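You operate a simulated robot arm through the tools that you are given. There is no shell and no other tool. Be economical: measure what you need, move in short steps, check, and stop when the job is done.

You run a simulated robot arm. Do the job below in one go: nothing can be reset, and whatever is moved stays where it is left.

JOB
Brush the bubbles out of the sample and roll its seam shut.
Fine: Smoothing brush and black seam roller; each goes back where it lay. Drop and damage nothing, leave nothing switched on. Set down upright: smoothing brush.

The check looks at the end state, three seconds after you hand in, the way a careful person would. Anything else that was tipped, shoved, dropped, spilled or broken makes it a failure.

ROBOT AND FRAMES
A 7-joint arm with a two-finger parallel gripper, fixed in place. Base frame: the origin is at the foot of the arm, x ahead of it, y to its left, z up; the work surface is at about z = 0. Lengths are in mm, angles in degrees, forces in N, time in s.
With the tool pointing down near the work surface it reaches from about 220 to 580 mm from the base axis. Its first joint turns from -66.0 to 66.0 degrees. Payload 2.5 kg.
The tool frame sits at the grasp point between the pads (the TCP): z along the fingers, y along the line on which they close. The tips reach 23 mm beyond it. The gripper opens to 94 mm. The fingers are 38 mm wide and 10 mm thick; the gripper's body (54 by 96 mm) begins 39 mm behind the TCP.
Orientation is that of the tool frame in the base frame, as a unit quaternion [x, y, z, w]. With the fingers straight down and closing along the base's y, the tool's x points along the base's -x, its y along +y and its z along -z.

CONTROLS
- The arm moves only by the tool move_arm. Its argument "targets" is a list of rows, each a list of 7 numbers: the shift along the base's x, y, z in mm, then the turn, a rotation vector about the base's x, y, z in degrees, then the opening in per cent of the stroke, from 0 (shut) to 100 (fully open). In form: [[x, y, z, ax, ay, az, hand], ...]. A call has 1 to 10 rows; each row is the pose to reach, as a shift and turn from the pose commanded when the call began. Each row takes 0.2 s and may step no farther than 50 mm and 8.6 degrees from the row before; otherwise, or with a gripper value out of range, the whole call is refused. Where a pose cannot be reached the arm comes as near as it can. A force on the tool above 40 N (or 10 N above the force at the start of the call, whichever is more), or a blocked arm, ends the call early, and 0.2 s more pass. The fingers move at their own pace (about 108 mm/s each) and stop on an object; they squeeze with about 44 N. The grip force told is the motor's: it shows also when the fingers shut on nothing. Time passes only in rows, and 0.2 s behind the last, so rows that repeat a pose let the fingers close. It gives the time, the measured TCP pose, the force on the tool (base axes), the opening and the grip force at its end, in the units of the frame above (readings bear some noise), with the torque about the TCP (base axes, N m) and any sound that the robot's microphone picked up.
- Cameras (640 x 400 px; columns grow to the right, rows downward): "scene" is fixed at [104.7, -409.7, 542.5]; the picture's right is [0.86, -0.51, 0.00], its down [-0.30, -0.51, -0.80] and it looks along [0.41, 0.69, -0.60] (base axes); focal length 214 px, centre (320, 200). "wrist" rides on the gripper at [86, 16, -74] in the tool frame; the picture's right is [-0.18, 0.98, 0.00], its down [-0.58, -0.11, -0.81] and it looks along [-0.79, -0.15, 0.59] (tool axes); focal length 243 px, centre (320, 200). There is no depth. A picture from a camera that has moved, and an enlarged one, comes with that camera's place and axes in the base frame and with its lens. The place of the scene camera against the robot may be out by one fixed shift of up to 12 mm in any direction.
- camera(camera): a new picture of that camera. No time passes.
- enlarge(camera, box): a new picture of the part [left, top, right, bottom] of that camera's present view, enlarged. No time passes.
- close_job(): hands the job in; it is judged then, once.

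Work in short steps. Places have to be worked out from the pictures, the camera data and where the tool is seen: move nearer, look again, correct. Check each grasp and each placing, and mend what went wrong. You have 120 turns and 76 pictures in all, those below and enlarged ones among them. Open the gripper and draw the arm clear of the work before you hand the job in, unless the task says otherwise; then end with one line.

The tools are called after "Request:" as name(argument=value, ...) on one line, values as JSON. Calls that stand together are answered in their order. move_arm: Moves the arm, as the interface text tells. Its arguments: {"type":"object","properties":{"targets":{"type":"array","items":{"type":"array","items":{"type":"number"}}}},"required":["targets"]} The other tools are called the same way: camera (camera) takes a picture; enlarge (camera, box) takes an enlarged picture of a part of a camera's view; close_job () hands the job in.

At the start:

```text
clock: 0.0
position: [330.9, -196.9, 427.3]
tool_rot: [0.001, 1.0, 0.0, 0.0]
contact_force: [-0.2, -1.1, -0.2]
wrist_torque: [-0.03, -0.02, -0.03]
opening: 93.9
grasp_force: 0.0
```

scene: 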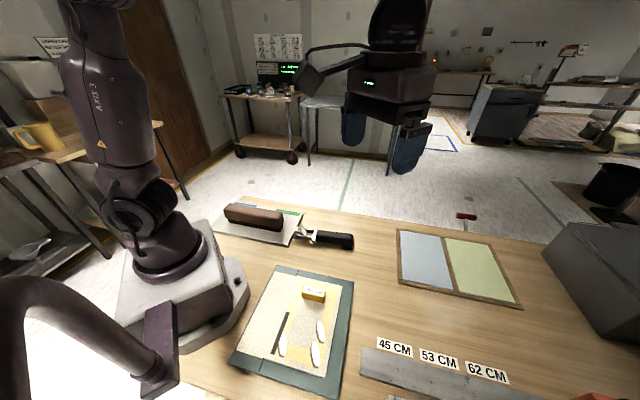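
wrist: 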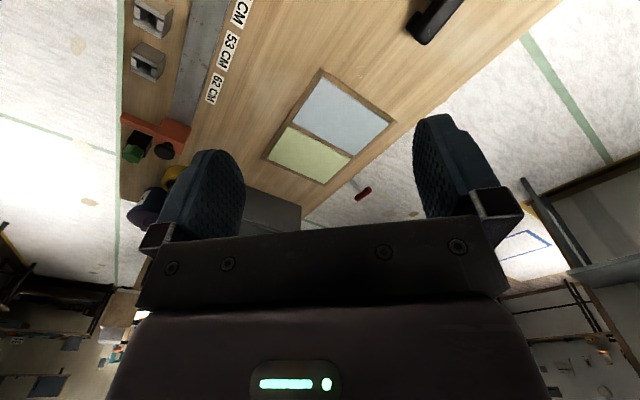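

The scene shows a sample board with bubbles, a brush on a tray and a black-handled roller. I'll enlarge the relevant areas first.

Request:
enlarge(camera="scene", box=[200, 190, 380, 302])

Request:
enlarge(camera="scene", box=[220, 255, 380, 400])

```text
3.56 times, centred on (290, 246) of scene
camera zoom: at [104.7, -409.7, 542.5], right [0.86, -0.51, 0.0], down [-0.3, -0.51, -0.8], along [0.41, 0.69, -0.6], focal length 763 px, centre (427, 36)
```

zoom: 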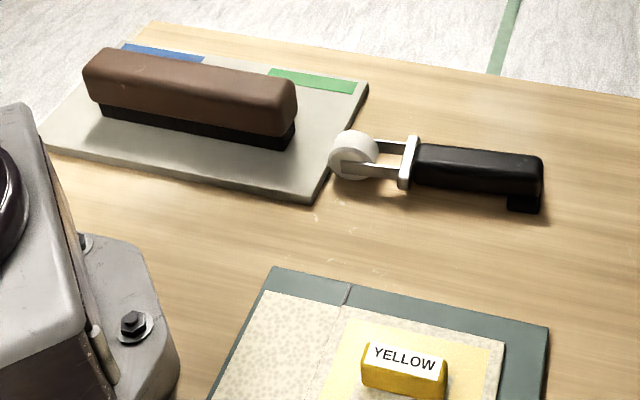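

```text
2.76 times, centred on (300, 328) of scene
camera zoom: at [104.7, -409.7, 542.5], right [0.86, -0.51, 0.0], down [-0.3, -0.51, -0.8], along [0.41, 0.69, -0.6], focal length 592 px, centre (375, -152)
```

zoom: 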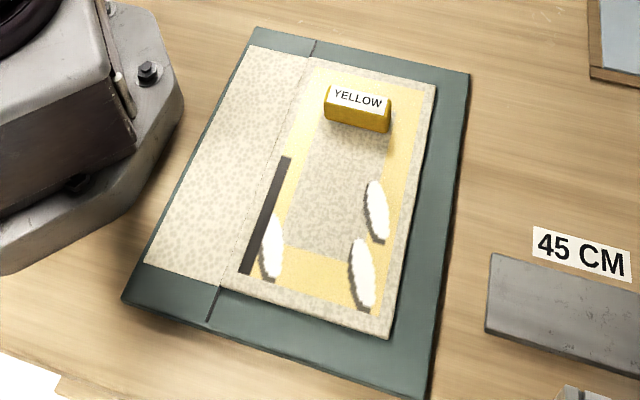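

I put the board at about 45° around (193,-170), the brush at about (189,182) and the roller handle at about (395,0). I'll yaw the tool +135° so the wrist camera looks back inward, and check that the joints allow it.

Request:
move_arm(targets=[[0, 0, 0, 0, 0, 8.5, 100], [0, 0, 0, 0, 0, 17, 100], [0, 0, 0, 0, 0, 25.5, 100], [0, 0, 0, 0, 0, 34, 100], [0, 0, 0, 0, 0, 42.5, 100], [0, 0, 0, 0, 0, 51, 100], [0, 0, 0, 0, 0, 59.5, 100], [0, 0, 0, 0, 0, 67.5, 100]])

Request:
move_arm(targets=[[0, 0, -10, 0, 0, 8.5, 100], [0, 0, -20, 0, 0, 17, 100], [0, 0, -30, 0, 0, 25.5, 100], [-10, -10, -40, 0, 0, 34, 100], [-20, -20, -50, 0, 0, 42.5, 100], [-30, -30, -60, 0, 0, 51, 100], [-40, -40, -70, 0, 0, 59.5, 100], [-50, -50, -80, 0, 0, 67.5, 100]])

Request:
camera(camera="wrist")

```text
clock: 1.8
position: [330.0, -197.0, 426.4]
tool_rot: [-0.557, 0.83, 0.0, 0.0]
contact_force: [0.5, 0.5, 0.7]
wrist_torque: [0.01, -0.04, 0.01]
opening: 94.2
grasp_force: 0.1
```

```text
clock: 3.6
position: [281.0, -245.8, 347.7]
tool_rot: [0.919, -0.394, -0.002, 0.001]
contact_force: [0.0, -0.4, 0.0]
wrist_torque: [-0.01, 0.01, 0.01]
opening: 94.2
grasp_force: 0.1
out of reach, approached as far as the arm can: row 8
```

```text
71 pictures are left
camera wrist: at [329.8, -318.3, 421.1], right [-0.84, -0.54, 0.0], down [-0.32, 0.49, 0.81], along [-0.44, 0.68, -0.59], focal length 243 px, centre (320, 200)
```

wrist: 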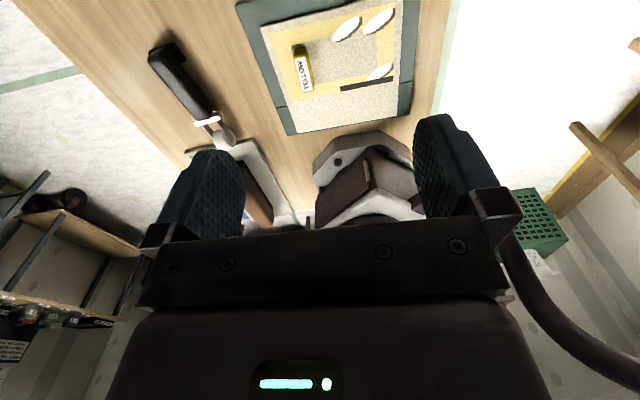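

Yaw stops at about 134° here, so the work itself will use yaw -45°. This view shows the sample well, so I'll enlarge it.

Request:
enlarge(camera="wrist", box=[230, 0, 430, 140])

Request:
enlarge(camera="wrist", box=[130, 30, 310, 240])

```text
2.86 times, centred on (330, 70) of wrist
camera zoom: at [329.8, -318.3, 421.1], right [-0.84, -0.54, 0.0], down [-0.32, 0.49, 0.81], along [-0.44, 0.68, -0.59], focal length 693 px, centre (291, 571)
```

zoom: 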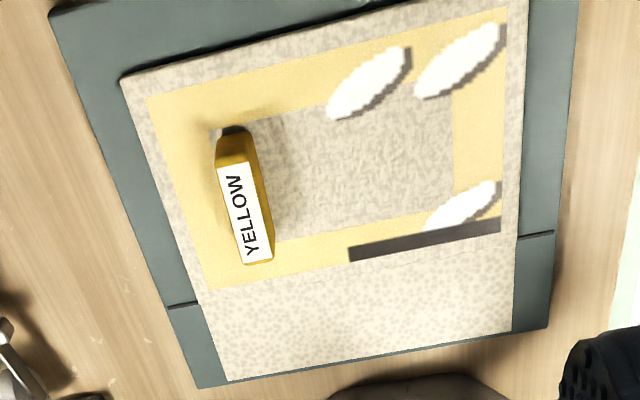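

```text
1.90 times, centred on (220, 135) of wrist
camera zoom: at [329.8, -318.3, 421.1], right [-0.84, -0.54, 0.0], down [-0.32, 0.49, 0.81], along [-0.44, 0.68, -0.59], focal length 462 px, centre (510, 324)
```

zoom: 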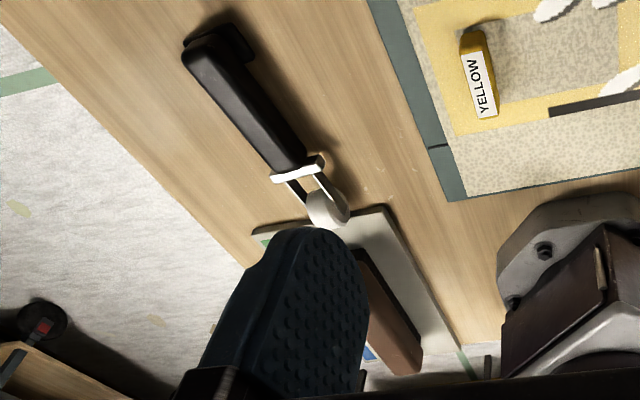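

Wrist and scene views agree: bubbles at about (183,-255), (219,-221) and (133,-201). The open seam runs from (171,-140) to (108,-206), and the yellow block sits at about (244,-134). Next I move to view the brush.

Request:
move_arm(targets=[[0, 48, 0, 0, 0, 0, 100], [0, 96, 0, 0, 0, 0, 100], [0, 144, 0, 0, 0, 0, 100], [0, 192, 0, 0, 0, 0, 100], [0, 240, 0, 0, 0, 0, 100], [0, 288, 0, 0, 0, 0, 100], [10, 334, -10, 0, 0, 0, 100]])

Request:
camera(camera="wrist")

```text
clock: 5.2
position: [289.7, 90.9, 337.1]
tool_rot: [0.924, -0.383, -0.001, 0.0]
contact_force: [0.9, -0.1, 0.6]
wrist_torque: [-0.02, 0.05, -0.02]
opening: 93.9
grasp_force: 0.0
```

```text
68 pictures are left
camera wrist: at [340.5, 20.3, 411.2], right [-0.82, -0.57, 0.0], down [-0.33, 0.49, 0.81], along [-0.46, 0.66, -0.59], focal length 243 px, centre (320, 200)
```

wrist: 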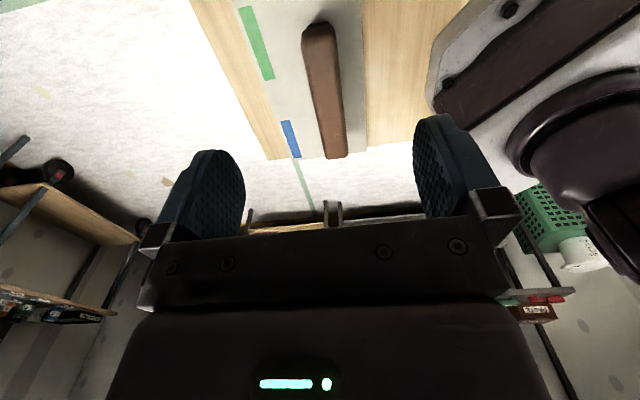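

Request:
enlarge(camera="wrist", box=[220, 0, 420, 170])

Request:
enlarge(camera="scene", box=[205, 195, 305, 257])

Request:
enlarge(camera="scene", box=[285, 215, 365, 265])

```text
2.35 times, centred on (320, 85) of wrist
camera zoom: at [340.5, 20.3, 411.2], right [-0.82, -0.57, 0.0], down [-0.33, 0.49, 0.81], along [-0.46, 0.66, -0.59], focal length 571 px, centre (320, 471)
```

zoom: 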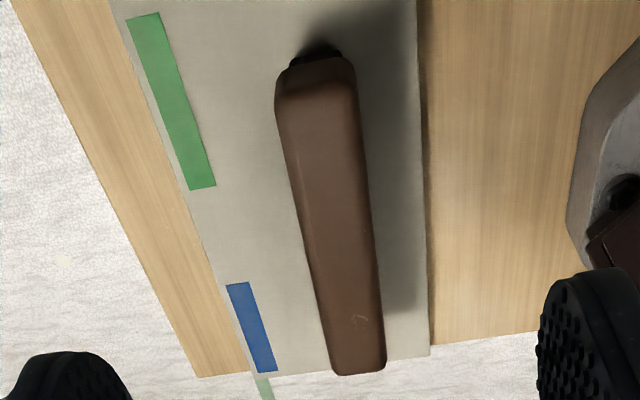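

```text
6.40 times, centred on (255, 226) of scene
camera zoom: at [104.7, -409.8, 542.5], right [0.86, -0.51, 0.0], down [-0.3, -0.51, -0.8], along [0.41, 0.69, -0.6], focal length 1373 px, centre (736, 34)
```

zoom: 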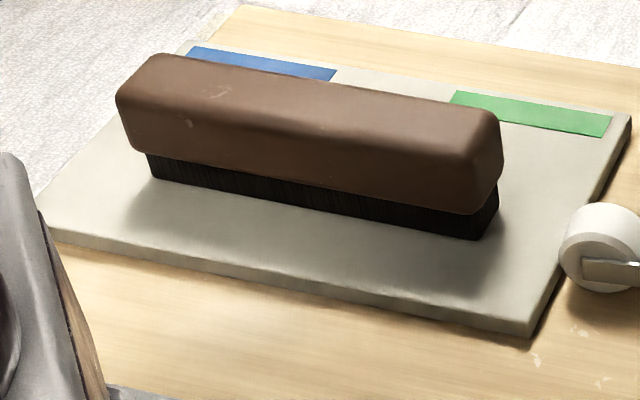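

```text
8.00 times, centred on (325, 240) of scene
camera zoom: at [104.7, -409.8, 542.5], right [0.86, -0.51, 0.0], down [-0.3, -0.51, -0.8], along [0.41, 0.69, -0.6], focal length 1716 px, centre (280, -120)
```

zoom: 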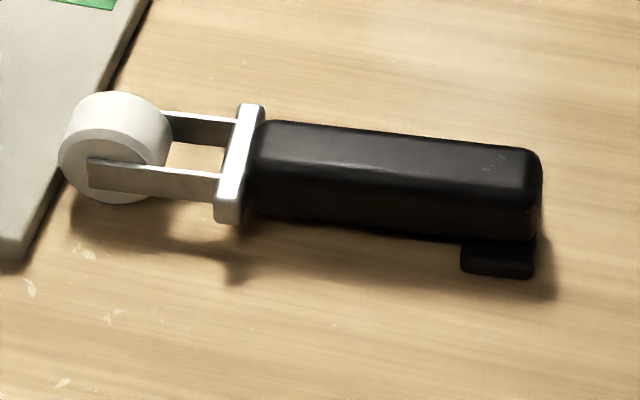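

Brush body is about 44 mm wide and 220 mm long, axis at about -44.5°, centre at about (193,200), body from z≈26 to 65. I'll turn to yaw -44.5° and move above it.

Request:
move_arm(targets=[[0, 0, 0, 0, 0, -8.55, 100], [0, 0, 0, 0, 0, -17.1, 100], [0, 0, 0, 0, 0, -25.65, 100], [0, 0, 0, 0, 0, -34.2, 100], [0, 0, 0, 0, 0, -42.75, 100], [0, 0, 0, 0, 0, -51.3, 100], [0, 0, 0, 0, 0, -59.85, 100]])

Request:
move_arm(targets=[[-10, 10, -10, 0, 0, -8.55, 100], [-20, 20, -20, 0, 0, -17.1, 100], [-30, 30, -40, 0, 0, -25.65, 100], [-40, 40, -60, 0, 0, -34.2, 100], [-50, 50, -80, 0, 0, -42.75, 100], [-60, 60, -100, 0, 0, -51.3, 100], [-70, 70, -120, 0, 0, -59.85, 100]])

Request:
move_arm(targets=[[-10, 20, -10, 0, 0, -8.55, 100], [-27, 40, -20, 0, 0, -17.1, 100], [-27, 40, -40, 0, 0, -25.65, 100], [-27, 40, -50, 0, 0, -34.2, 100], [-27, 40, -60, 0, 0, -42.75, 100], [-27, 40, -65, 0, 0, -51.3, 100], [-27, 40, -65, 0, 0, -59.85, 100]])

Request:
camera(camera="wrist")

```text
clock: 6.8
position: [292.5, 89.6, 338.1]
tool_rot: [-0.609, 0.793, -0.001, 0.0]
contact_force: [0.3, 0.9, -0.6]
wrist_torque: [0.02, -0.01, 0.01]
opening: 94.2
grasp_force: 0.1
```

```text
clock: 8.4
position: [222.9, 158.5, 218.0]
tool_rot: [-0.133, 0.991, 0.001, 0.0]
contact_force: [-1.0, 0.4, 0.5]
wrist_torque: [0.03, 0.03, -0.01]
opening: 93.7
grasp_force: 0.0
```

```text
clock: 10.0
position: [195.7, 200.0, 153.6]
tool_rot: [0.38, 0.925, 0.0, 0.0]
contact_force: [0.6, -0.5, -0.4]
wrist_torque: [0.01, 0.03, 0.01]
opening: 93.9
grasp_force: 0.0
```

```text
64 pictures are left
camera wrist: at [144.9, 273.7, 226.9], right [0.82, 0.57, 0.0], down [0.34, -0.49, 0.81], along [0.46, -0.66, -0.59], focal length 243 px, centre (320, 200)
```

wrist: 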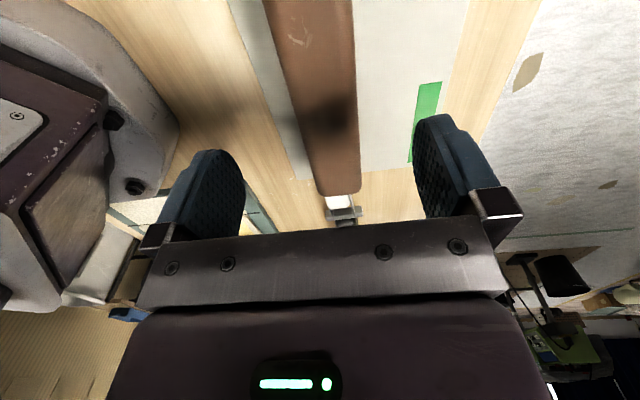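

The brush axis is within about 1.5 mm of the gripper centre. I'll descend to z≈48 and close.

Request:
move_arm(targets=[[1, 1, -40, 0, 0, 0, 100], [1, 1, -80, 0, 0, 0, 100], [1, 1, -95, 0, 0, 0, 100], [1, 1, -105, 0, 0, 0, 100]])

Request:
camera(camera="wrist")

Request:
enlarge(camera="scene", box=[195, 170, 325, 260])

```text
clock: 11.0
position: [197.5, 200.8, 48.6]
tool_rot: [0.379, 0.925, -0.001, 0.0]
contact_force: [0.1, 0.6, -0.1]
wrist_torque: [-0.02, 0.03, -0.04]
opening: 93.8
grasp_force: 0.2
```

```text
63 pictures are left
camera wrist: at [147.0, 273.9, 121.8], right [0.82, 0.57, 0.0], down [0.34, -0.49, 0.81], along [0.46, -0.66, -0.59], focal length 243 px, centre (320, 200)
```

wrist: 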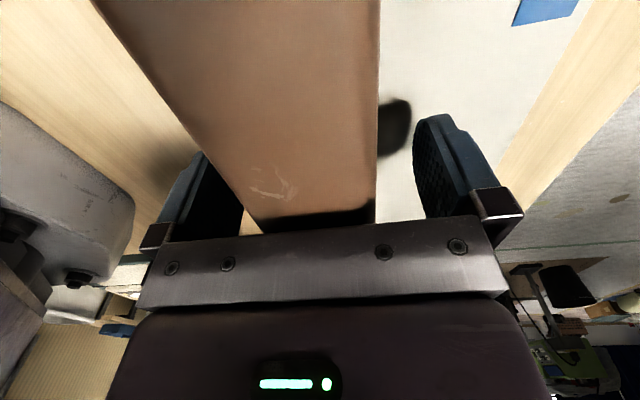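

```text
4.44 times, centred on (260, 215) of scene
camera zoom: at [104.7, -409.7, 542.5], right [0.86, -0.51, 0.0], down [-0.3, -0.51, -0.8], along [0.41, 0.69, -0.6], focal length 953 px, centre (587, 133)
```

zoom: 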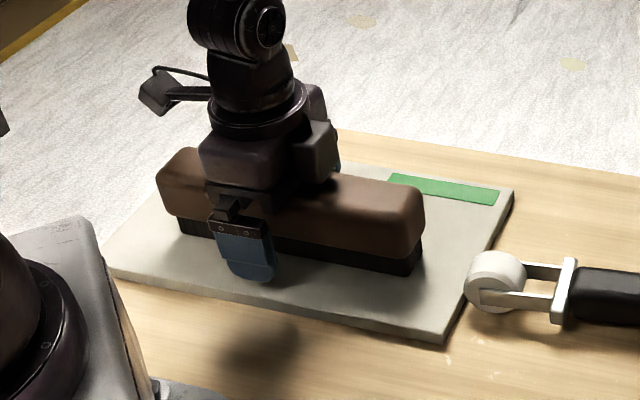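

Clearance is fine on both sides. The grip is about 10 mm off-centre along the brush, so I'll shift slightly and close.

Request:
move_arm(targets=[[6, -8, 0, 0, 0, 0, 100], [6, -8, 0, 0, 0, 0, 60], [6, -8, 0, 0, 0, 0, 35], [6, -8, 0, 0, 0, 0, 20], [6, -8, 0, 0, 0, 0, 20], [6, -8, 0, 0, 0, 0, 20]])

```text
clock: 12.4
position: [204.2, 191.1, 47.5]
tool_rot: [0.379, 0.925, -0.001, 0.0]
contact_force: [0.8, -0.2, 0.2]
wrist_torque: [0.03, -0.12, -0.03]
opening: 45.8
grasp_force: 43.7
```

Gripped at 46 mm width with the TCP at about (203.5,192.5,48). I'll lift and check.

Request:
move_arm(targets=[[0, 0, 10, 0, 0, 0, 20], [0, 0, 40, 0, 0, 0, 20], [0, 0, 80, 0, 0, 0, 20], [0, 0, 120, 0, 0, 0, 20], [0, 0, 120, 0, 0, 0, 20]])

Request:
enlarge(camera="scene", box=[195, 130, 325, 260])

```text
clock: 13.6
position: [200.7, 194.4, 166.9]
tool_rot: [0.378, 0.926, 0.0, 0.0]
contact_force: [0.4, -0.7, -3.0]
wrist_torque: [-0.01, -0.02, 0.03]
opening: 46.0
grasp_force: 44.4
```

```text
3.08 times, centred on (260, 195) of scene
camera zoom: at [104.7, -409.8, 542.5], right [0.86, -0.51, 0.0], down [-0.3, -0.51, -0.8], along [0.41, 0.69, -0.6], focal length 660 px, centre (505, 215)
```

zoom: 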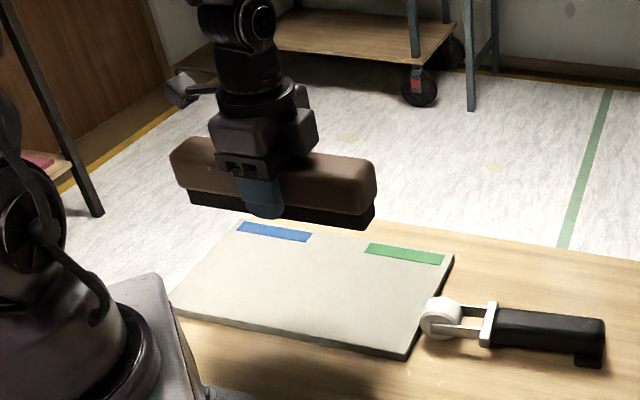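

Brush is held level and weighs about 3 N. I'll arc around the base to above the sample start point, just on the near side of the yellow block at about (207,-182).

Request:
move_arm(targets=[[35, -35, 20, 0, 0, 0, 20], [70, -70, 40, 0, 0, 0, 20], [95, -110, 50, 0, 0, 0, 20], [115, -153, 50, 0, 0, 0, 20], [120, -200, 50, 0, 0, 0, 20], [115, -247, 50, 0, 0, 0, 20], [95, -290, 50, 0, 0, 0, 20], [65, -328, 50, 0, 0, 0, 20], [35, -360, 40, 0, 0, 0, 20], [8, -375, 10, 0, 0, 0, 20]])

Request:
camera(camera="scene")

```text
refused: row 1 steps farther than a row can; nothing moved
```

```text
60 pictures are left
```

scene: 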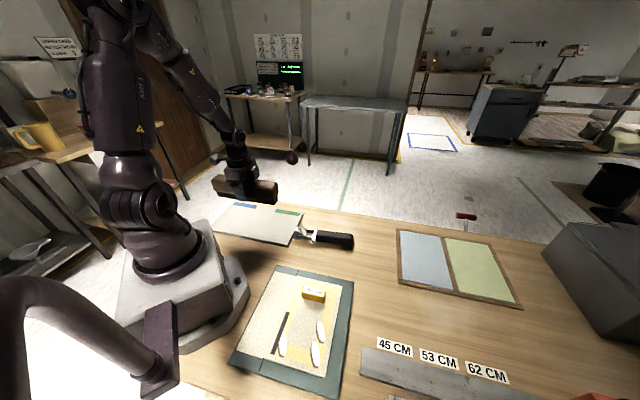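

The first row was just over the step limit, so I'll shorten the early steps.

Request:
move_arm(targets=[[32, -32, 15, 0, 0, 0, 20], [64, -64, 30, 0, 0, 0, 20], [92, -103, 35, 0, 0, 0, 20], [112, -148, 35, 0, 0, 0, 20], [118, -196, 35, 0, 0, 0, 20], [114, -244, 35, 0, 0, 0, 20], [94, -288, 35, 0, 0, 0, 20], [65, -327, 35, 0, 0, 0, 20], [35, -359, 25, 0, 0, 0, 20], [8, -375, 0, 0, 0, 0, 20]])

Request:
camera(camera="wrist")

Request:
enlarge(camera="scene", box=[200, 230, 400, 400])

```text
clock: 15.8
position: [208.6, -184.3, 168.4]
tool_rot: [0.379, 0.925, -0.001, -0.001]
contact_force: [-0.4, 0.3, -2.2]
wrist_torque: [-0.04, 0.0, 0.0]
opening: 46.0
grasp_force: 43.9
```

```text
59 pictures are left
camera wrist: at [158.5, -110.2, 242.3], right [0.82, 0.57, 0.0], down [0.34, -0.48, 0.81], along [0.46, -0.66, -0.59], focal length 243 px, centre (320, 200)
```

wrist: 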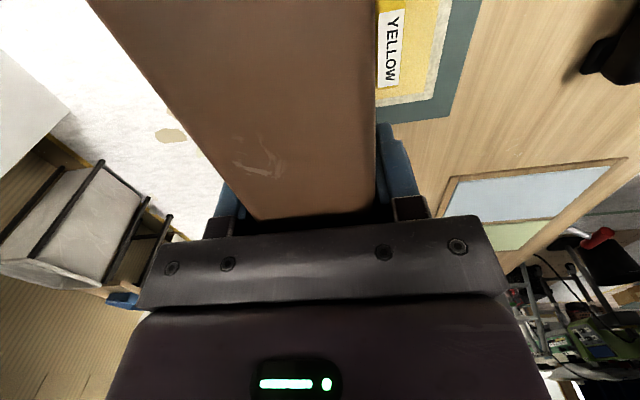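

```text
2.35 times, centred on (300, 315) of scene
camera zoom: at [104.7, -409.7, 542.5], right [0.86, -0.51, 0.0], down [-0.3, -0.51, -0.8], along [0.41, 0.69, -0.6], focal length 505 px, centre (367, -71)
```

zoom: 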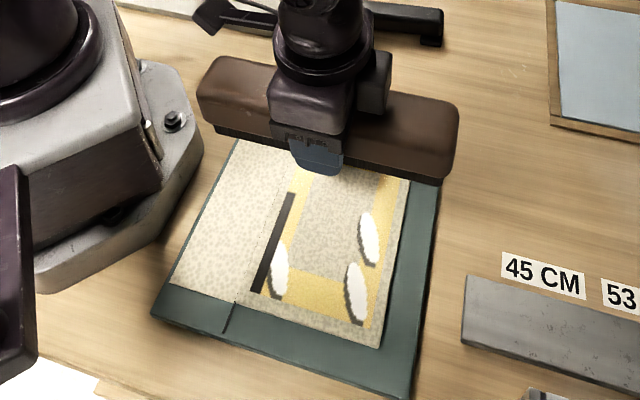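

Tool is at s≈-17, q≈278, about 10 mm clear of the block. I'll lower toward contact, expected at z≈46.

Request:
move_arm(targets=[[0, 2, -40, 0, 0, 0, 20], [0, 2, -80, 0, 0, 0, 20], [0, 2, -100, 0, 0, 0, 20], [0, 2, -108, 0, 0, 0, 20]])

Request:
enlarge(camera="scene", box=[200, 230, 400, 400])

```text
clock: 16.8
position: [209.8, -180.9, 58.8]
tool_rot: [0.379, 0.926, -0.001, 0.0]
contact_force: [-0.4, 0.1, -2.0]
wrist_torque: [0.07, -0.02, 0.01]
opening: 45.8
grasp_force: 44.1
```

```text
2.35 times, centred on (300, 315) of scene
camera zoom: at [104.7, -409.8, 542.5], right [0.86, -0.51, 0.0], down [-0.3, -0.51, -0.8], along [0.41, 0.69, -0.6], focal length 505 px, centre (367, -71)
```

zoom: 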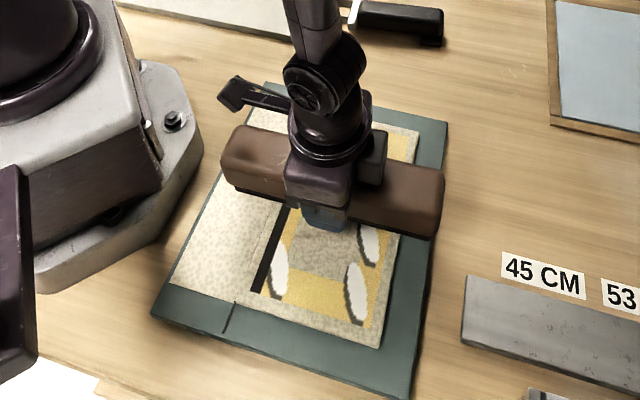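

No contact yet at z=59. I'll step down in small increments.

Request:
move_arm(targets=[[0, 0, -3, 0, 0, 0, 20], [0, 0, -6, 0, 0, 0, 20], [0, 0, -9, 0, 0, 0, 20], [0, 0, -11, 0, 0, 0, 20]])

```text
clock: 17.8
position: [210.0, -180.6, 49.2]
tool_rot: [0.378, 0.926, -0.001, 0.003]
contact_force: [-1.7, -0.9, 34.8]
wrist_torque: [-0.03, 0.03, 0.1]
opening: 45.8
grasp_force: 44.1
```

Contact came quickly, at 35 N. I'll ease up to a light pressure.

Request:
move_arm(targets=[[0, 0, 1, 0, 0, 0, 20], [0, 0, 1.5, 0, 0, 0, 20]])

```text
clock: 18.4
position: [209.7, -181.3, 48.3]
tool_rot: [0.378, 0.926, -0.001, 0.0]
contact_force: [3.6, -2.5, 4.1]
wrist_torque: [-0.41, -0.47, 0.05]
opening: 45.7
grasp_force: 43.9
```

About 7 N of net pressing now. I'll sweep along the sample toward the near edge in short rows.

Request:
move_arm(targets=[[-6, -6, 0, 0, 0, 0, 20], [-12, -12, 0, 0, 0, 0, 20], [-18, -18, 0, 0, 0, 0, 20], [-24, -24, 0, 0, 0, 0, 20], [-30, -30, 0, 0, 0, 0, 20], [-36, -36, 0, 0, 0, 0, 20]])

Request:
enlarge(camera="scene", box=[200, 230, 400, 400])

```text
clock: 19.8
position: [172.9, -217.0, 49.2]
tool_rot: [0.378, 0.926, 0.0, 0.0]
contact_force: [-0.4, 1.1, -2.9]
wrist_torque: [-0.01, -0.02, -0.02]
opening: 45.9
grasp_force: 44.0
```

```text
2.35 times, centred on (300, 315) of scene
camera zoom: at [104.7, -409.8, 542.5], right [0.86, -0.51, 0.0], down [-0.3, -0.51, -0.8], along [0.41, 0.69, -0.6], focal length 505 px, centre (367, -71)
```

zoom: 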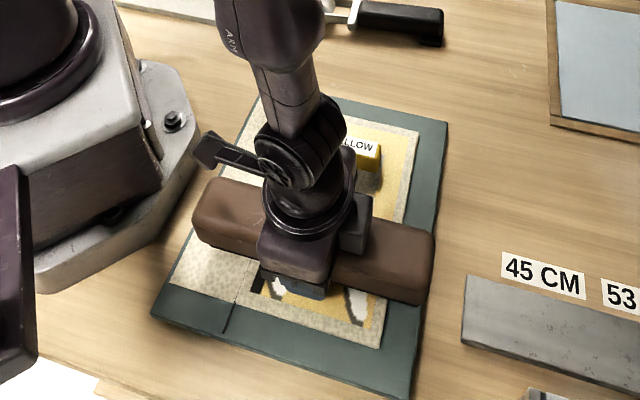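

Contact was lost at z=49, since the surface dips a bit away from the start. I'll lower in sub-millimetre steps.

Request:
move_arm(targets=[[0, 0, -0.7, 0, 0, 0, 20], [0, 0, -1.2, 0, 0, 0, 20]])

```text
clock: 20.4
position: [173.6, -218.6, 49.1]
tool_rot: [0.378, 0.926, 0.0, 0.0]
contact_force: [-6.3, 5.6, 14.1]
wrist_torque: [-0.61, -0.64, 0.03]
opening: 45.5
grasp_force: 43.9
```

Now pressing about 17 N. Continue the sweep out past the sheet's edge.

Request:
move_arm(targets=[[-6, -6, 0, 0, 0, 0, 20], [-12, -12, 0, 0, 0, 0, 20], [-18, -18, 0, 0, 0, 0, 20], [-24, -24, 0, 0, 0, 0, 20]])

Request:
move_arm(targets=[[-6, -6, 0, 0, 0, 0, 20], [-12, -12, 0, 0, 0, 0, 20], [-18, -18, 0, 0, 0, 0, 20]])

Request:
enlarge(camera="scene", box=[200, 230, 400, 400])

```text
clock: 21.4
position: [151.1, -240.9, 48.1]
tool_rot: [0.378, 0.926, 0.001, 0.001]
contact_force: [14.0, 11.0, 33.7]
wrist_torque: [0.23, -0.4, -0.03]
opening: 45.7
grasp_force: 44.4
```

```text
clock: 22.2
position: [130.9, -260.0, 48.1]
tool_rot: [0.377, 0.926, 0.001, 0.001]
contact_force: [10.3, 10.0, 28.5]
wrist_torque: [0.34, -0.81, 0.12]
opening: 45.4
grasp_force: 43.7
```

```text
2.35 times, centred on (300, 315) of scene
camera zoom: at [104.7, -409.7, 542.6], right [0.86, -0.51, 0.0], down [-0.3, -0.51, -0.8], along [0.41, 0.69, -0.6], focal length 505 px, centre (367, -71)
```

zoom: 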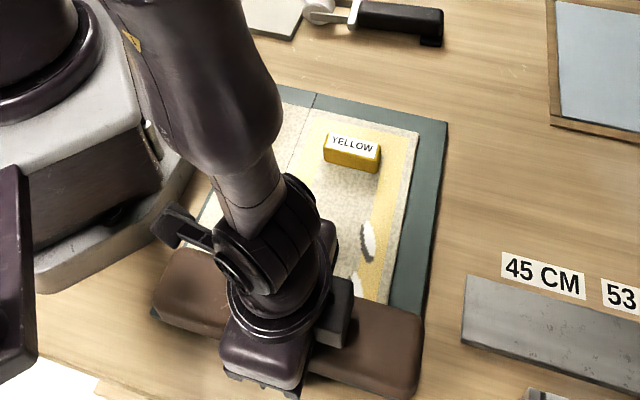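

Only the well-pressed portion got smoothed. I'll ease slightly and brush back with contact over the remaining bubbles, checking force on the way.

Request:
move_arm(targets=[[0, 0, 0.4, 0, 0, 0, 20], [6, 6, 0.4, 0, 0, 0, 20], [12, 12, 0.4, 0, 0, 0, 20], [18, 18, 0.4, 0, 0, 0, 20], [24, 24, 0.4, 0, 0, 0, 20]])

Request:
move_arm(targets=[[6, 6, 0, 0, 0, 0, 20], [12, 12, 0, 0, 0, 0, 20], [18, 18, 0, 0, 0, 0, 20]])

Request:
enlarge(camera="scene", box=[200, 230, 400, 400])

```text
clock: 23.4
position: [156.2, -234.6, 48.8]
tool_rot: [0.379, 0.925, 0.001, -0.001]
contact_force: [0.2, 0.0, -2.0]
wrist_torque: [0.0, 0.0, 0.0]
opening: 45.7
grasp_force: 44.2
```

```text
clock: 24.2
position: [174.7, -216.8, 50.6]
tool_rot: [0.379, 0.925, 0.0, 0.0]
contact_force: [0.1, 0.2, -1.9]
wrist_torque: [-0.01, -0.04, -0.02]
opening: 46.1
grasp_force: 43.9
```

```text
2.35 times, centred on (300, 315) of scene
camera zoom: at [104.7, -409.8, 542.5], right [0.86, -0.51, 0.0], down [-0.3, -0.51, -0.8], along [0.41, 0.69, -0.6], focal length 505 px, centre (367, -71)
```

zoom: 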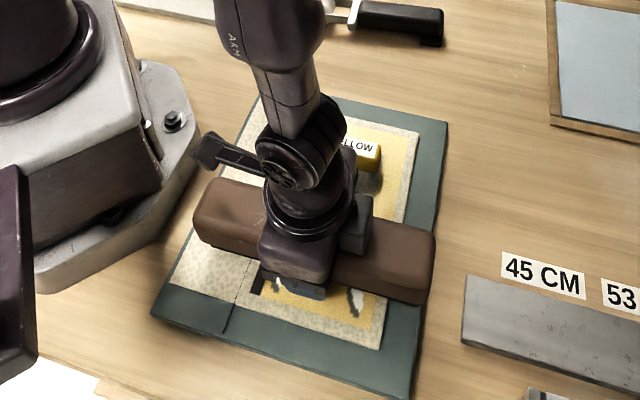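

All three are shrinking. I'll go back over the middle zone, re-press, and sweep again under contact.

Request:
move_arm(targets=[[12, 12, 0.5, 0, 0, 0, 20], [24, 24, 0.5, 0, 0, 0, 20], [24, 24, -0.5, 0, 0, 0, 20], [24, 24, -1, 0, 0, 0, 20]])

```text
clock: 25.2
position: [198.8, -191.6, 49.1]
tool_rot: [0.379, 0.926, 0.0, 0.0]
contact_force: [-2.7, 2.1, 6.8]
wrist_torque: [-0.23, -0.06, -0.04]
opening: 45.8
grasp_force: 43.8
```

Contact is about 9 N at s≈-5. I'll sweep forward with a slight lowering trend.

Request:
move_arm(targets=[[-5, -5, -0.3, 0, 0, 0, 20], [-10, -10, -0.5, 0, 0, 0, 20], [-15, -15, -0.7, 0, 0, 0, 20], [-20, -20, -0.8, 0, 0, 0, 20]])

Request:
move_arm(targets=[[-5, -5, -0.1, 0, 0, 0, 20], [-10, -10, -0.2, 0, 0, 0, 20], [-15, -15, -0.3, 0, 0, 0, 20], [-20, -20, -0.4, 0, 0, 0, 20]])

Request:
move_arm(targets=[[-5, -5, 0, 0, 0, 0, 20], [-10, -10, 0, 0, 0, 0, 20], [-15, -15, 0, 0, 0, 0, 20], [-20, -20, 0, 0, 0, 0, 20], [-26, -26, 0, 0, 0, 0, 20]])

Request:
enlarge(camera="scene", box=[200, 230, 400, 400])

```text
clock: 26.2
position: [179.3, -212.8, 47.9]
tool_rot: [0.378, 0.926, 0.0, 0.001]
contact_force: [13.9, 11.5, 31.4]
wrist_torque: [0.39, -0.18, -0.12]
opening: 45.7
grasp_force: 43.7
```

```text
clock: 27.2
position: [158.2, -231.4, 48.4]
tool_rot: [0.379, 0.925, 0.0, 0.001]
contact_force: [9.5, 8.1, 24.3]
wrist_torque: [-0.2, -0.64, 0.2]
opening: 46.0
grasp_force: 44.3
```

```text
clock: 28.4
position: [131.4, -260.5, 47.0]
tool_rot: [0.38, 0.925, 0.0, 0.0]
contact_force: [10.7, 9.1, 30.9]
wrist_torque: [0.45, -0.64, -0.13]
opening: 45.8
grasp_force: 44.1
```

```text
2.35 times, centred on (300, 315) of scene
camera zoom: at [104.7, -409.7, 542.6], right [0.86, -0.51, 0.0], down [-0.3, -0.51, -0.8], along [0.41, 0.69, -0.6], focal length 505 px, centre (367, -71)
```

zoom: 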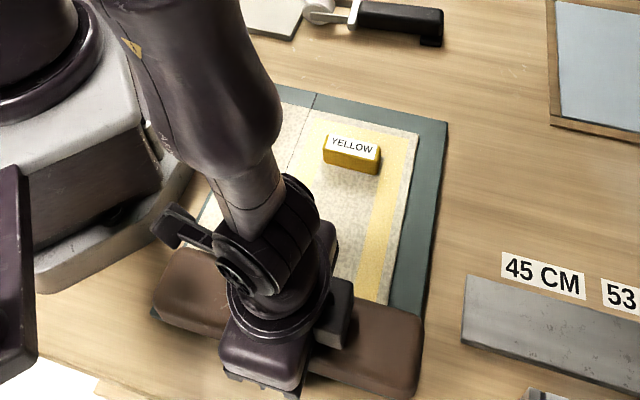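

A and B are gone. I'll lift and swing back to see C.

Request:
move_arm(targets=[[0, 0, 8, 0, 0, 0, 20], [0, 0, 40, 0, 0, 0, 20], [8, 15, 80, 0, 0, 0, 20], [25, 45, 115, 0, 0, 0, 20], [55, 60, 120, 0, 0, 0, 20], [85, 80, 120, 0, 0, 0, 20]])

Request:
enlarge(camera="scene", box=[200, 230, 400, 400])

```text
clock: 29.8
position: [217.9, -179.3, 166.9]
tool_rot: [0.38, 0.925, 0.0, -0.001]
contact_force: [0.0, 0.5, -3.6]
wrist_torque: [-0.01, 0.01, -0.02]
opening: 45.6
grasp_force: 44.2
```

```text
2.35 times, centred on (300, 315) of scene
camera zoom: at [104.7, -409.8, 542.5], right [0.86, -0.51, 0.0], down [-0.3, -0.51, -0.8], along [0.41, 0.69, -0.6], focal length 505 px, centre (367, -71)
```

zoom: 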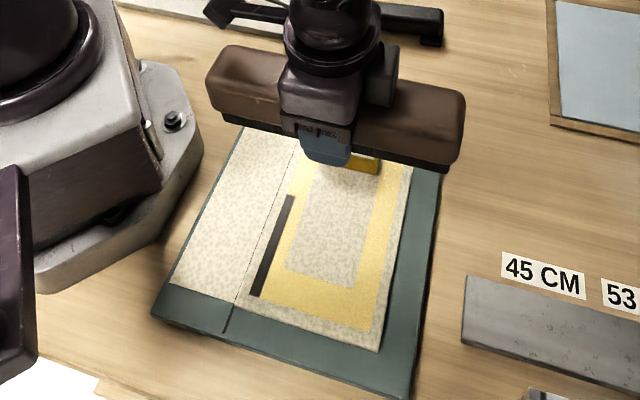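

All three bubbles are gone and the block is untouched. I'll take the brush back along the reverse arc.

Request:
move_arm(targets=[[19, 13, 20, 0, 0, 0, 20], [49, 45, 30, 0, 0, 0, 20], [78, 84, 30, 0, 0, 0, 20], [98, 128, 30, 0, 0, 0, 20], [102, 176, 30, 0, 0, 0, 20], [96, 224, 30, 0, 0, 0, 20], [76, 269, 30, 0, 0, 0, 20], [48, 308, 25, 0, 0, 0, 20], [17, 339, 15, 0, 0, 0, 20], [-14, 371, 0, 0, 0, 0, 20]])

Request:
move_arm(targets=[[0, 0, -40, 0, 0, 0, 20], [0, 0, -80, 0, 0, 0, 20], [0, 0, -105, 0, 0, 0, 20], [0, 0, -112, 0, 0, 0, 20], [0, 0, -112, 0, 0, 0, 20]])

Request:
enlarge(camera="scene", box=[195, 170, 325, 260])

```text
clock: 32.0
position: [202.6, 191.9, 167.0]
tool_rot: [0.379, 0.926, 0.0, 0.0]
contact_force: [-0.3, -0.2, -2.7]
wrist_torque: [0.0, -0.03, -0.01]
opening: 45.6
grasp_force: 44.0
```

```text
clock: 33.2
position: [204.3, 191.8, 56.5]
tool_rot: [0.379, 0.925, 0.0, 0.001]
contact_force: [0.0, 0.3, -2.5]
wrist_torque: [0.04, 0.03, 0.01]
opening: 46.0
grasp_force: 44.1
```

```text
4.44 times, centred on (260, 215) of scene
camera zoom: at [104.7, -409.7, 542.5], right [0.86, -0.51, 0.0], down [-0.3, -0.51, -0.8], along [0.41, 0.69, -0.6], focal length 953 px, centre (587, 133)
```

zoom: 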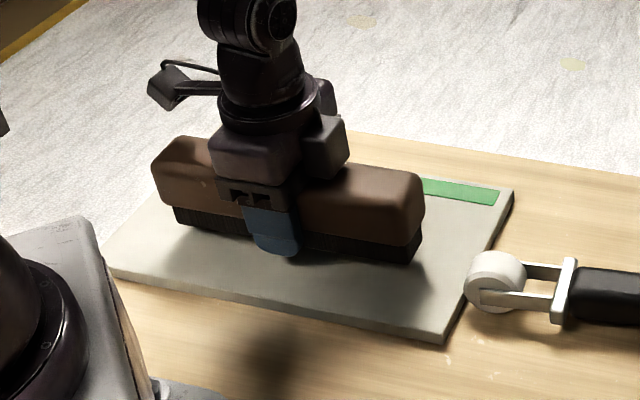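

Alignment matches the original within a couple of mm. I'll lower to contact gently.

Request:
move_arm(targets=[[0, 0, -3, 0, 0, 0, 20], [0, 0, -5, 0, 0, 0, 20], [0, 0, -6, 0, 0, 0, 20]])

```text
clock: 34.0
position: [203.6, 192.0, 49.7]
tool_rot: [0.379, 0.926, 0.001, -0.001]
contact_force: [0.1, 0.4, -2.6]
wrist_torque: [0.01, -0.01, 0.0]
opening: 46.0
grasp_force: 44.7
```

Request:
move_arm(targets=[[0, 0, -0.7, 0, 0, 0, 20], [0, 0, -1.4, 0, 0, 0, 20]])

Request:
enlarge(camera="scene", box=[195, 170, 325, 260])

```text
clock: 34.6
position: [202.7, 192.8, 47.7]
tool_rot: [0.378, 0.926, 0.0, 0.0]
contact_force: [0.1, -0.3, -3.4]
wrist_torque: [-0.01, 0.04, 0.02]
opening: 45.7
grasp_force: 43.6
```

```text
4.44 times, centred on (260, 215) of scene
camera zoom: at [104.7, -409.7, 542.5], right [0.86, -0.51, 0.0], down [-0.3, -0.51, -0.8], along [0.41, 0.69, -0.6], focal length 953 px, centre (587, 133)
```

zoom: 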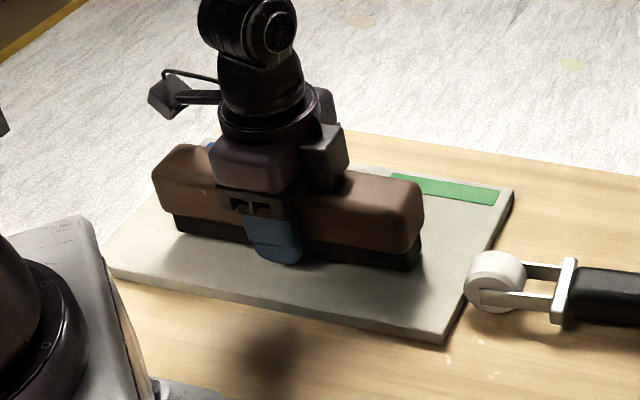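

Request:
move_arm(targets=[[0, 0, -0.7, 0, 0, 0, 20], [0, 0, -1.4, 0, 0, 0, 20]])

```text
clock: 35.2
position: [203.5, 192.0, 46.3]
tool_rot: [0.379, 0.925, 0.0, 0.0]
contact_force: [0.5, 0.8, -3.4]
wrist_torque: [-0.02, 0.0, -0.02]
opening: 45.8
grasp_force: 43.9
```

Still no contact, because the brush was pushed up slightly in the grip while pressing. I'll continue down.

Request:
move_arm(targets=[[0, 0, -0.7, 0, 0, 0, 20], [0, 0, -1.4, 0, 0, 0, 20]])

Request:
enlarge(camera="scene", box=[195, 170, 325, 260])

```text
clock: 35.8
position: [204.2, 192.2, 45.2]
tool_rot: [0.378, 0.926, 0.0, 0.0]
contact_force: [0.1, 0.8, -2.0]
wrist_torque: [0.0, 0.02, 0.01]
opening: 45.9
grasp_force: 44.1
```

```text
4.44 times, centred on (260, 215) of scene
camera zoom: at [104.7, -409.7, 542.5], right [0.86, -0.51, 0.0], down [-0.3, -0.51, -0.8], along [0.41, 0.69, -0.6], focal length 953 px, centre (587, 133)
```

zoom: 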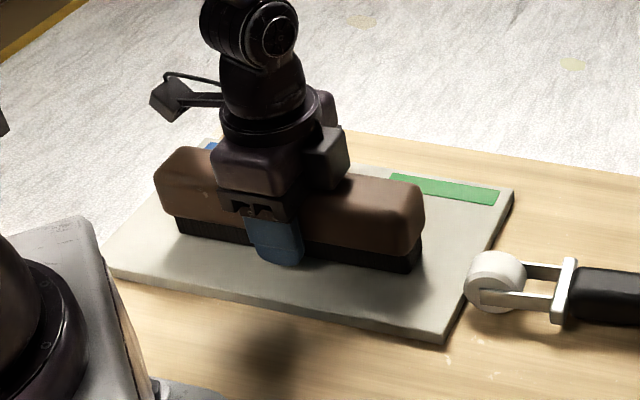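

Request:
move_arm(targets=[[0, 0, -0.6, 0, 0, 0, 20], [0, 0, -1.0, 0, 0, 0, 20]])

```text
clock: 36.4
position: [203.6, 192.1, 44.0]
tool_rot: [0.378, 0.926, 0.0, 0.0]
contact_force: [0.3, 0.3, -2.6]
wrist_torque: [-0.01, -0.01, -0.02]
opening: 45.8
grasp_force: 43.8
```

Request:
move_arm(targets=[[0, 0, -0.6, 0, 0, 0, 20], [0, 0, -1.0, 0, 0, 0, 20]])

Request:
move_arm(targets=[[0, 0, -0.6, 0, 0, 0, 20], [0, 0, -1.0, 0, 0, 0, 20]])

Request:
enlarge(camera="scene", box=[205, 195, 305, 257])

```text
clock: 37.0
position: [203.2, 192.4, 41.9]
tool_rot: [0.379, 0.926, 0.0, 0.0]
contact_force: [0.8, -0.9, -3.1]
wrist_torque: [-0.01, 0.04, -0.02]
opening: 45.6
grasp_force: 43.6
```

```text
clock: 37.6
position: [203.1, 192.8, 41.5]
tool_rot: [0.378, 0.926, 0.0, -0.001]
contact_force: [-1.8, -1.0, 5.2]
wrist_torque: [-0.62, -0.51, -0.17]
opening: 45.9
grasp_force: 44.0
```

```text
6.40 times, centred on (255, 226) of scene
camera zoom: at [104.7, -409.8, 542.5], right [0.86, -0.51, 0.0], down [-0.3, -0.51, -0.8], along [0.41, 0.69, -0.6], focal length 1373 px, centre (736, 34)
```

zoom: 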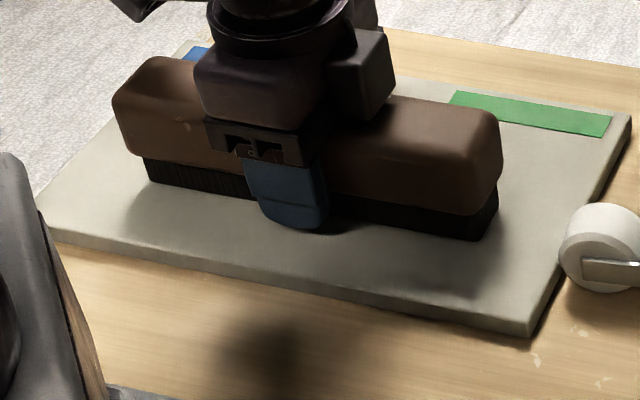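

Contact made, and the brush corners match the original to about 1 px. Release and withdraw upward.

Request:
move_arm(targets=[[0, 0, 0.5, 0, 0, 0, 70], [0, 0, 0.5, 0, 0, 0, 95], [0, 0, 0.5, 0, 0, 0, 95], [0, 0, 20, 0, 0, 0, 95], [0, 0, 60, 0, 0, 0, 95], [0, 0, 100, 0, 0, 0, 95], [0, 0, 140, 0, 0, 0, 95]])

Request:
enlarge(camera="scene", box=[205, 195, 305, 257])

```text
clock: 39.2
position: [204.0, 192.1, 180.3]
tool_rot: [0.379, 0.925, -0.001, -0.001]
contact_force: [-0.6, 0.1, 0.5]
wrist_torque: [0.0, 0.03, 0.01]
opening: 89.5
grasp_force: 0.1
```

```text
6.40 times, centred on (255, 226) of scene
camera zoom: at [104.7, -409.7, 542.5], right [0.86, -0.51, 0.0], down [-0.3, -0.51, -0.8], along [0.41, 0.69, -0.6], focal length 1373 px, centre (736, 34)
```

zoom: 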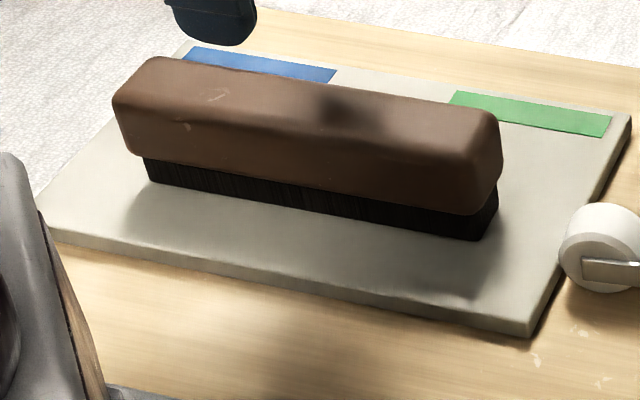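

Brush is back and upright. Next the roller: handle middle at about (400,-12), wheel at about (317,75), direction about -45°. Move above the handle.

Request:
move_arm(targets=[[32, -33, 0, 0, 0, 0, 100], [64, -67, 0, 0, 0, 0, 100], [96, -101, 0, 0, 0, 0, 100], [128, -135, 0, 0, 0, 0, 100], [160, -169, 0, 0, 0, 0, 100], [191, -199, 0, 0, 0, 0, 100], [191, -199, -20, 0, 0, 0, 100]])

Request:
camera(camera="wrist")

```text
clock: 40.8
position: [395.3, -6.3, 160.5]
tool_rot: [0.378, 0.926, 0.0, 0.0]
contact_force: [-0.4, -0.9, 0.5]
wrist_torque: [-0.01, 0.03, -0.01]
opening: 94.2
grasp_force: 0.0
```

```text
46 pictures are left
camera wrist: at [345.6, 67.3, 234.6], right [0.82, 0.57, 0.0], down [0.34, -0.48, 0.81], along [0.46, -0.66, -0.59], focal length 243 px, centre (320, 200)
```

wrist: 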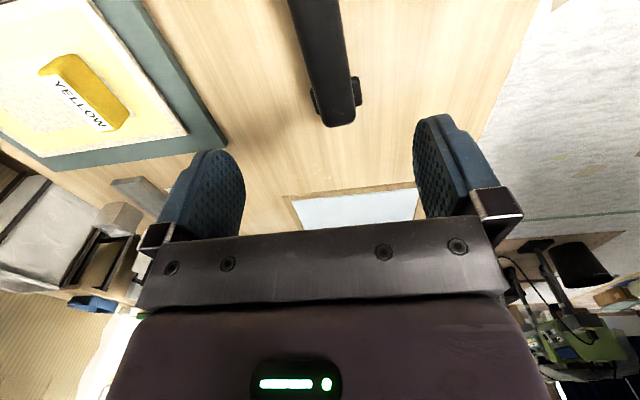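

The roller axis is closer to -41°. I'll adjust yaw by +3.7°, shift to (400,-1.5), and descend partway.

Request:
move_arm(targets=[[5, 5, -30, 0, 0, 3.7, 100], [5, 5, -60, 0, 0, 3.7, 100], [5, 5, -85, 0, 0, 3.7, 100], [5, 5, -85, 0, 0, 3.7, 100]])

Request:
camera(camera="wrist")

Request:
enlarge(camera="scene", box=[275, 190, 375, 265])

```text
clock: 41.8
position: [399.7, -3.2, 74.9]
tool_rot: [0.348, 0.937, 0.0, 0.0]
contact_force: [0.4, -0.4, -0.3]
wrist_torque: [-0.03, 0.01, -0.02]
opening: 94.1
grasp_force: 0.1
```

```text
45 pictures are left
camera wrist: at [344.0, 68.1, 149.8], right [0.78, 0.62, 0.0], down [0.37, -0.46, 0.81], along [0.5, -0.63, -0.59], focal length 243 px, centre (320, 200)
```

wrist: 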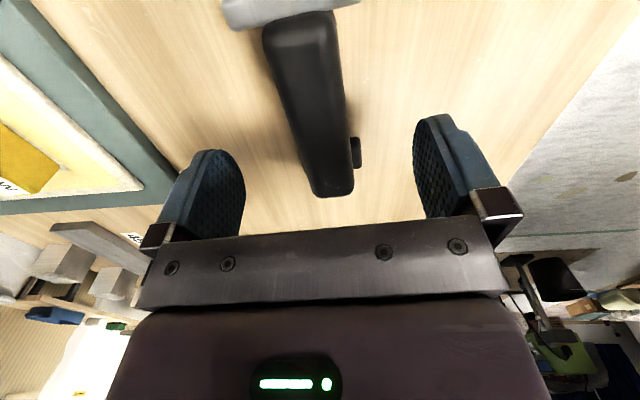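

```text
5.33 times, centred on (325, 228) of scene
camera zoom: at [104.7, -409.7, 542.5], right [0.86, -0.51, 0.0], down [-0.3, -0.51, -0.8], along [0.41, 0.69, -0.6], focal length 1144 px, centre (293, 53)
```

zoom: 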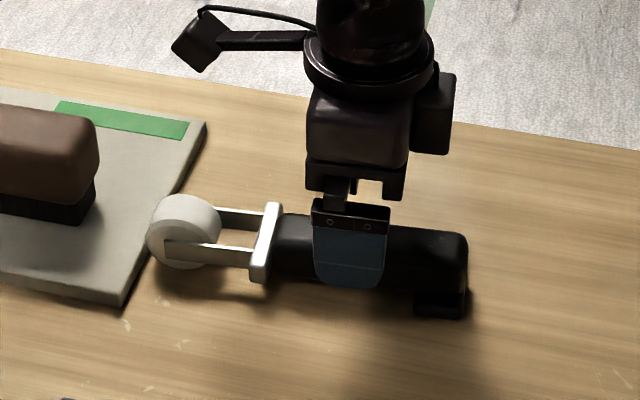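

Nearly aligned. Shift 2 mm, descend to z≈30 and close.

Request:
move_arm(targets=[[2, 2, -25, 0, 0, 0, 100], [2, 2, -45, 0, 0, 0, 100], [2, 2, -45, 0, 0, 0, 60], [2, 2, -45, 0, 0, 0, 35], [2, 2, -45, 0, 0, 0, 15], [2, 2, -45, 0, 0, 0, 10], [2, 2, -45, 0, 0, 0, 10]])

Request:
enlarge(camera="scene", box=[275, 190, 375, 265])

```text
clock: 43.4
position: [401.1, 0.5, 30.1]
tool_rot: [0.349, 0.937, 0.0, 0.0]
contact_force: [0.2, 0.5, -1.4]
wrist_torque: [-0.01, -0.06, 0.03]
opening: 33.5
grasp_force: 43.8
```

```text
5.33 times, centred on (325, 228) of scene
camera zoom: at [104.7, -409.7, 542.5], right [0.86, -0.51, 0.0], down [-0.3, -0.51, -0.8], along [0.41, 0.69, -0.6], focal length 1144 px, centre (293, 53)
```

zoom: 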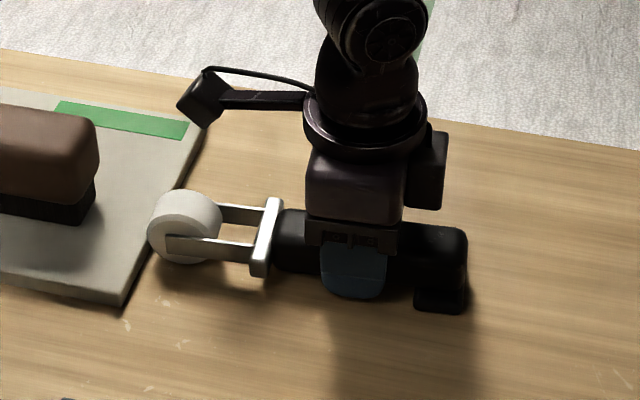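

Gripped at 33.5 mm. The roller crept about 3 mm toward +y/+x on closing, which I'll correct at the return. Lift and swing it +87.5° so the wheel faces down the seam.

Request:
move_arm(targets=[[0, 0, 20, 0, 0, 0, 10], [0, 0, 60, 0, 0, 0, 10], [0, 0, 100, 0, 0, 0, 10], [0, 0, 130, 0, 0, 0, 10]])

Request:
move_arm(targets=[[-5, -5, 0, 0, 0, 8.5, 10], [-15, -10, 0, 0, 0, 17, 10], [-25, -15, 0, 0, 0, 25.5, 10], [-35, -20, 0, 0, 0, 34, 10], [-45, -25, 0, 0, 0, 42.5, 10], [-55, -30, 0, 0, 0, 51, 10], [-65, -35, 0, 0, 0, 59.5, 10], [-75, -40, 0, 0, 0, 68, 10], [-85, -45, 0, 0, 0, 76.5, 10], [-95, -50, 0, 0, 0, 85, 10]])

Request:
enlarge(camera="scene", box=[200, 180, 400, 340])

Request:
camera(camera="wrist")

```text
clock: 44.4
position: [400.8, 0.3, 159.5]
tool_rot: [0.349, 0.937, -0.001, 0.0]
contact_force: [0.8, 0.2, -2.1]
wrist_torque: [-0.04, -0.04, 0.0]
opening: 33.4
grasp_force: 43.7
```

```text
clock: 46.6
position: [306.8, -48.3, 162.6]
tool_rot: [-0.377, 0.926, -0.001, 0.0]
contact_force: [0.5, 0.8, -1.9]
wrist_torque: [0.02, -0.04, 0.0]
opening: 33.4
grasp_force: 43.8
```

```text
2.50 times, centred on (300, 260) of scene
camera zoom: at [104.7, -409.7, 542.5], right [0.86, -0.51, 0.0], down [-0.3, -0.51, -0.8], along [0.41, 0.69, -0.6], focal length 536 px, centre (370, 50)
```

zoom: 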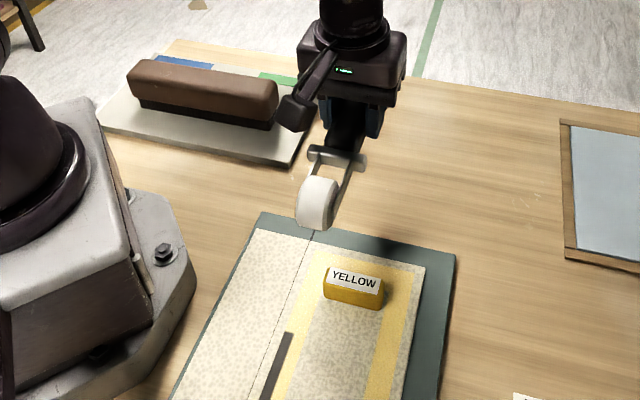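

```text
41 pictures are left
camera wrist: at [231.9, -96.7, 236.2], right [-0.56, 0.83, 0.0], down [0.49, 0.33, 0.81], along [0.67, 0.45, -0.59], focal length 243 px, centre (320, 200)
```

wrist: 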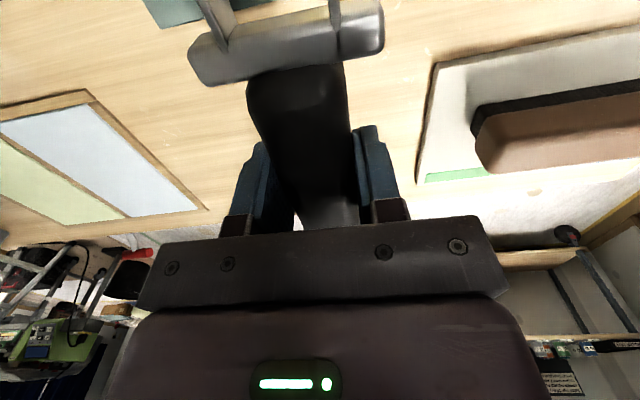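

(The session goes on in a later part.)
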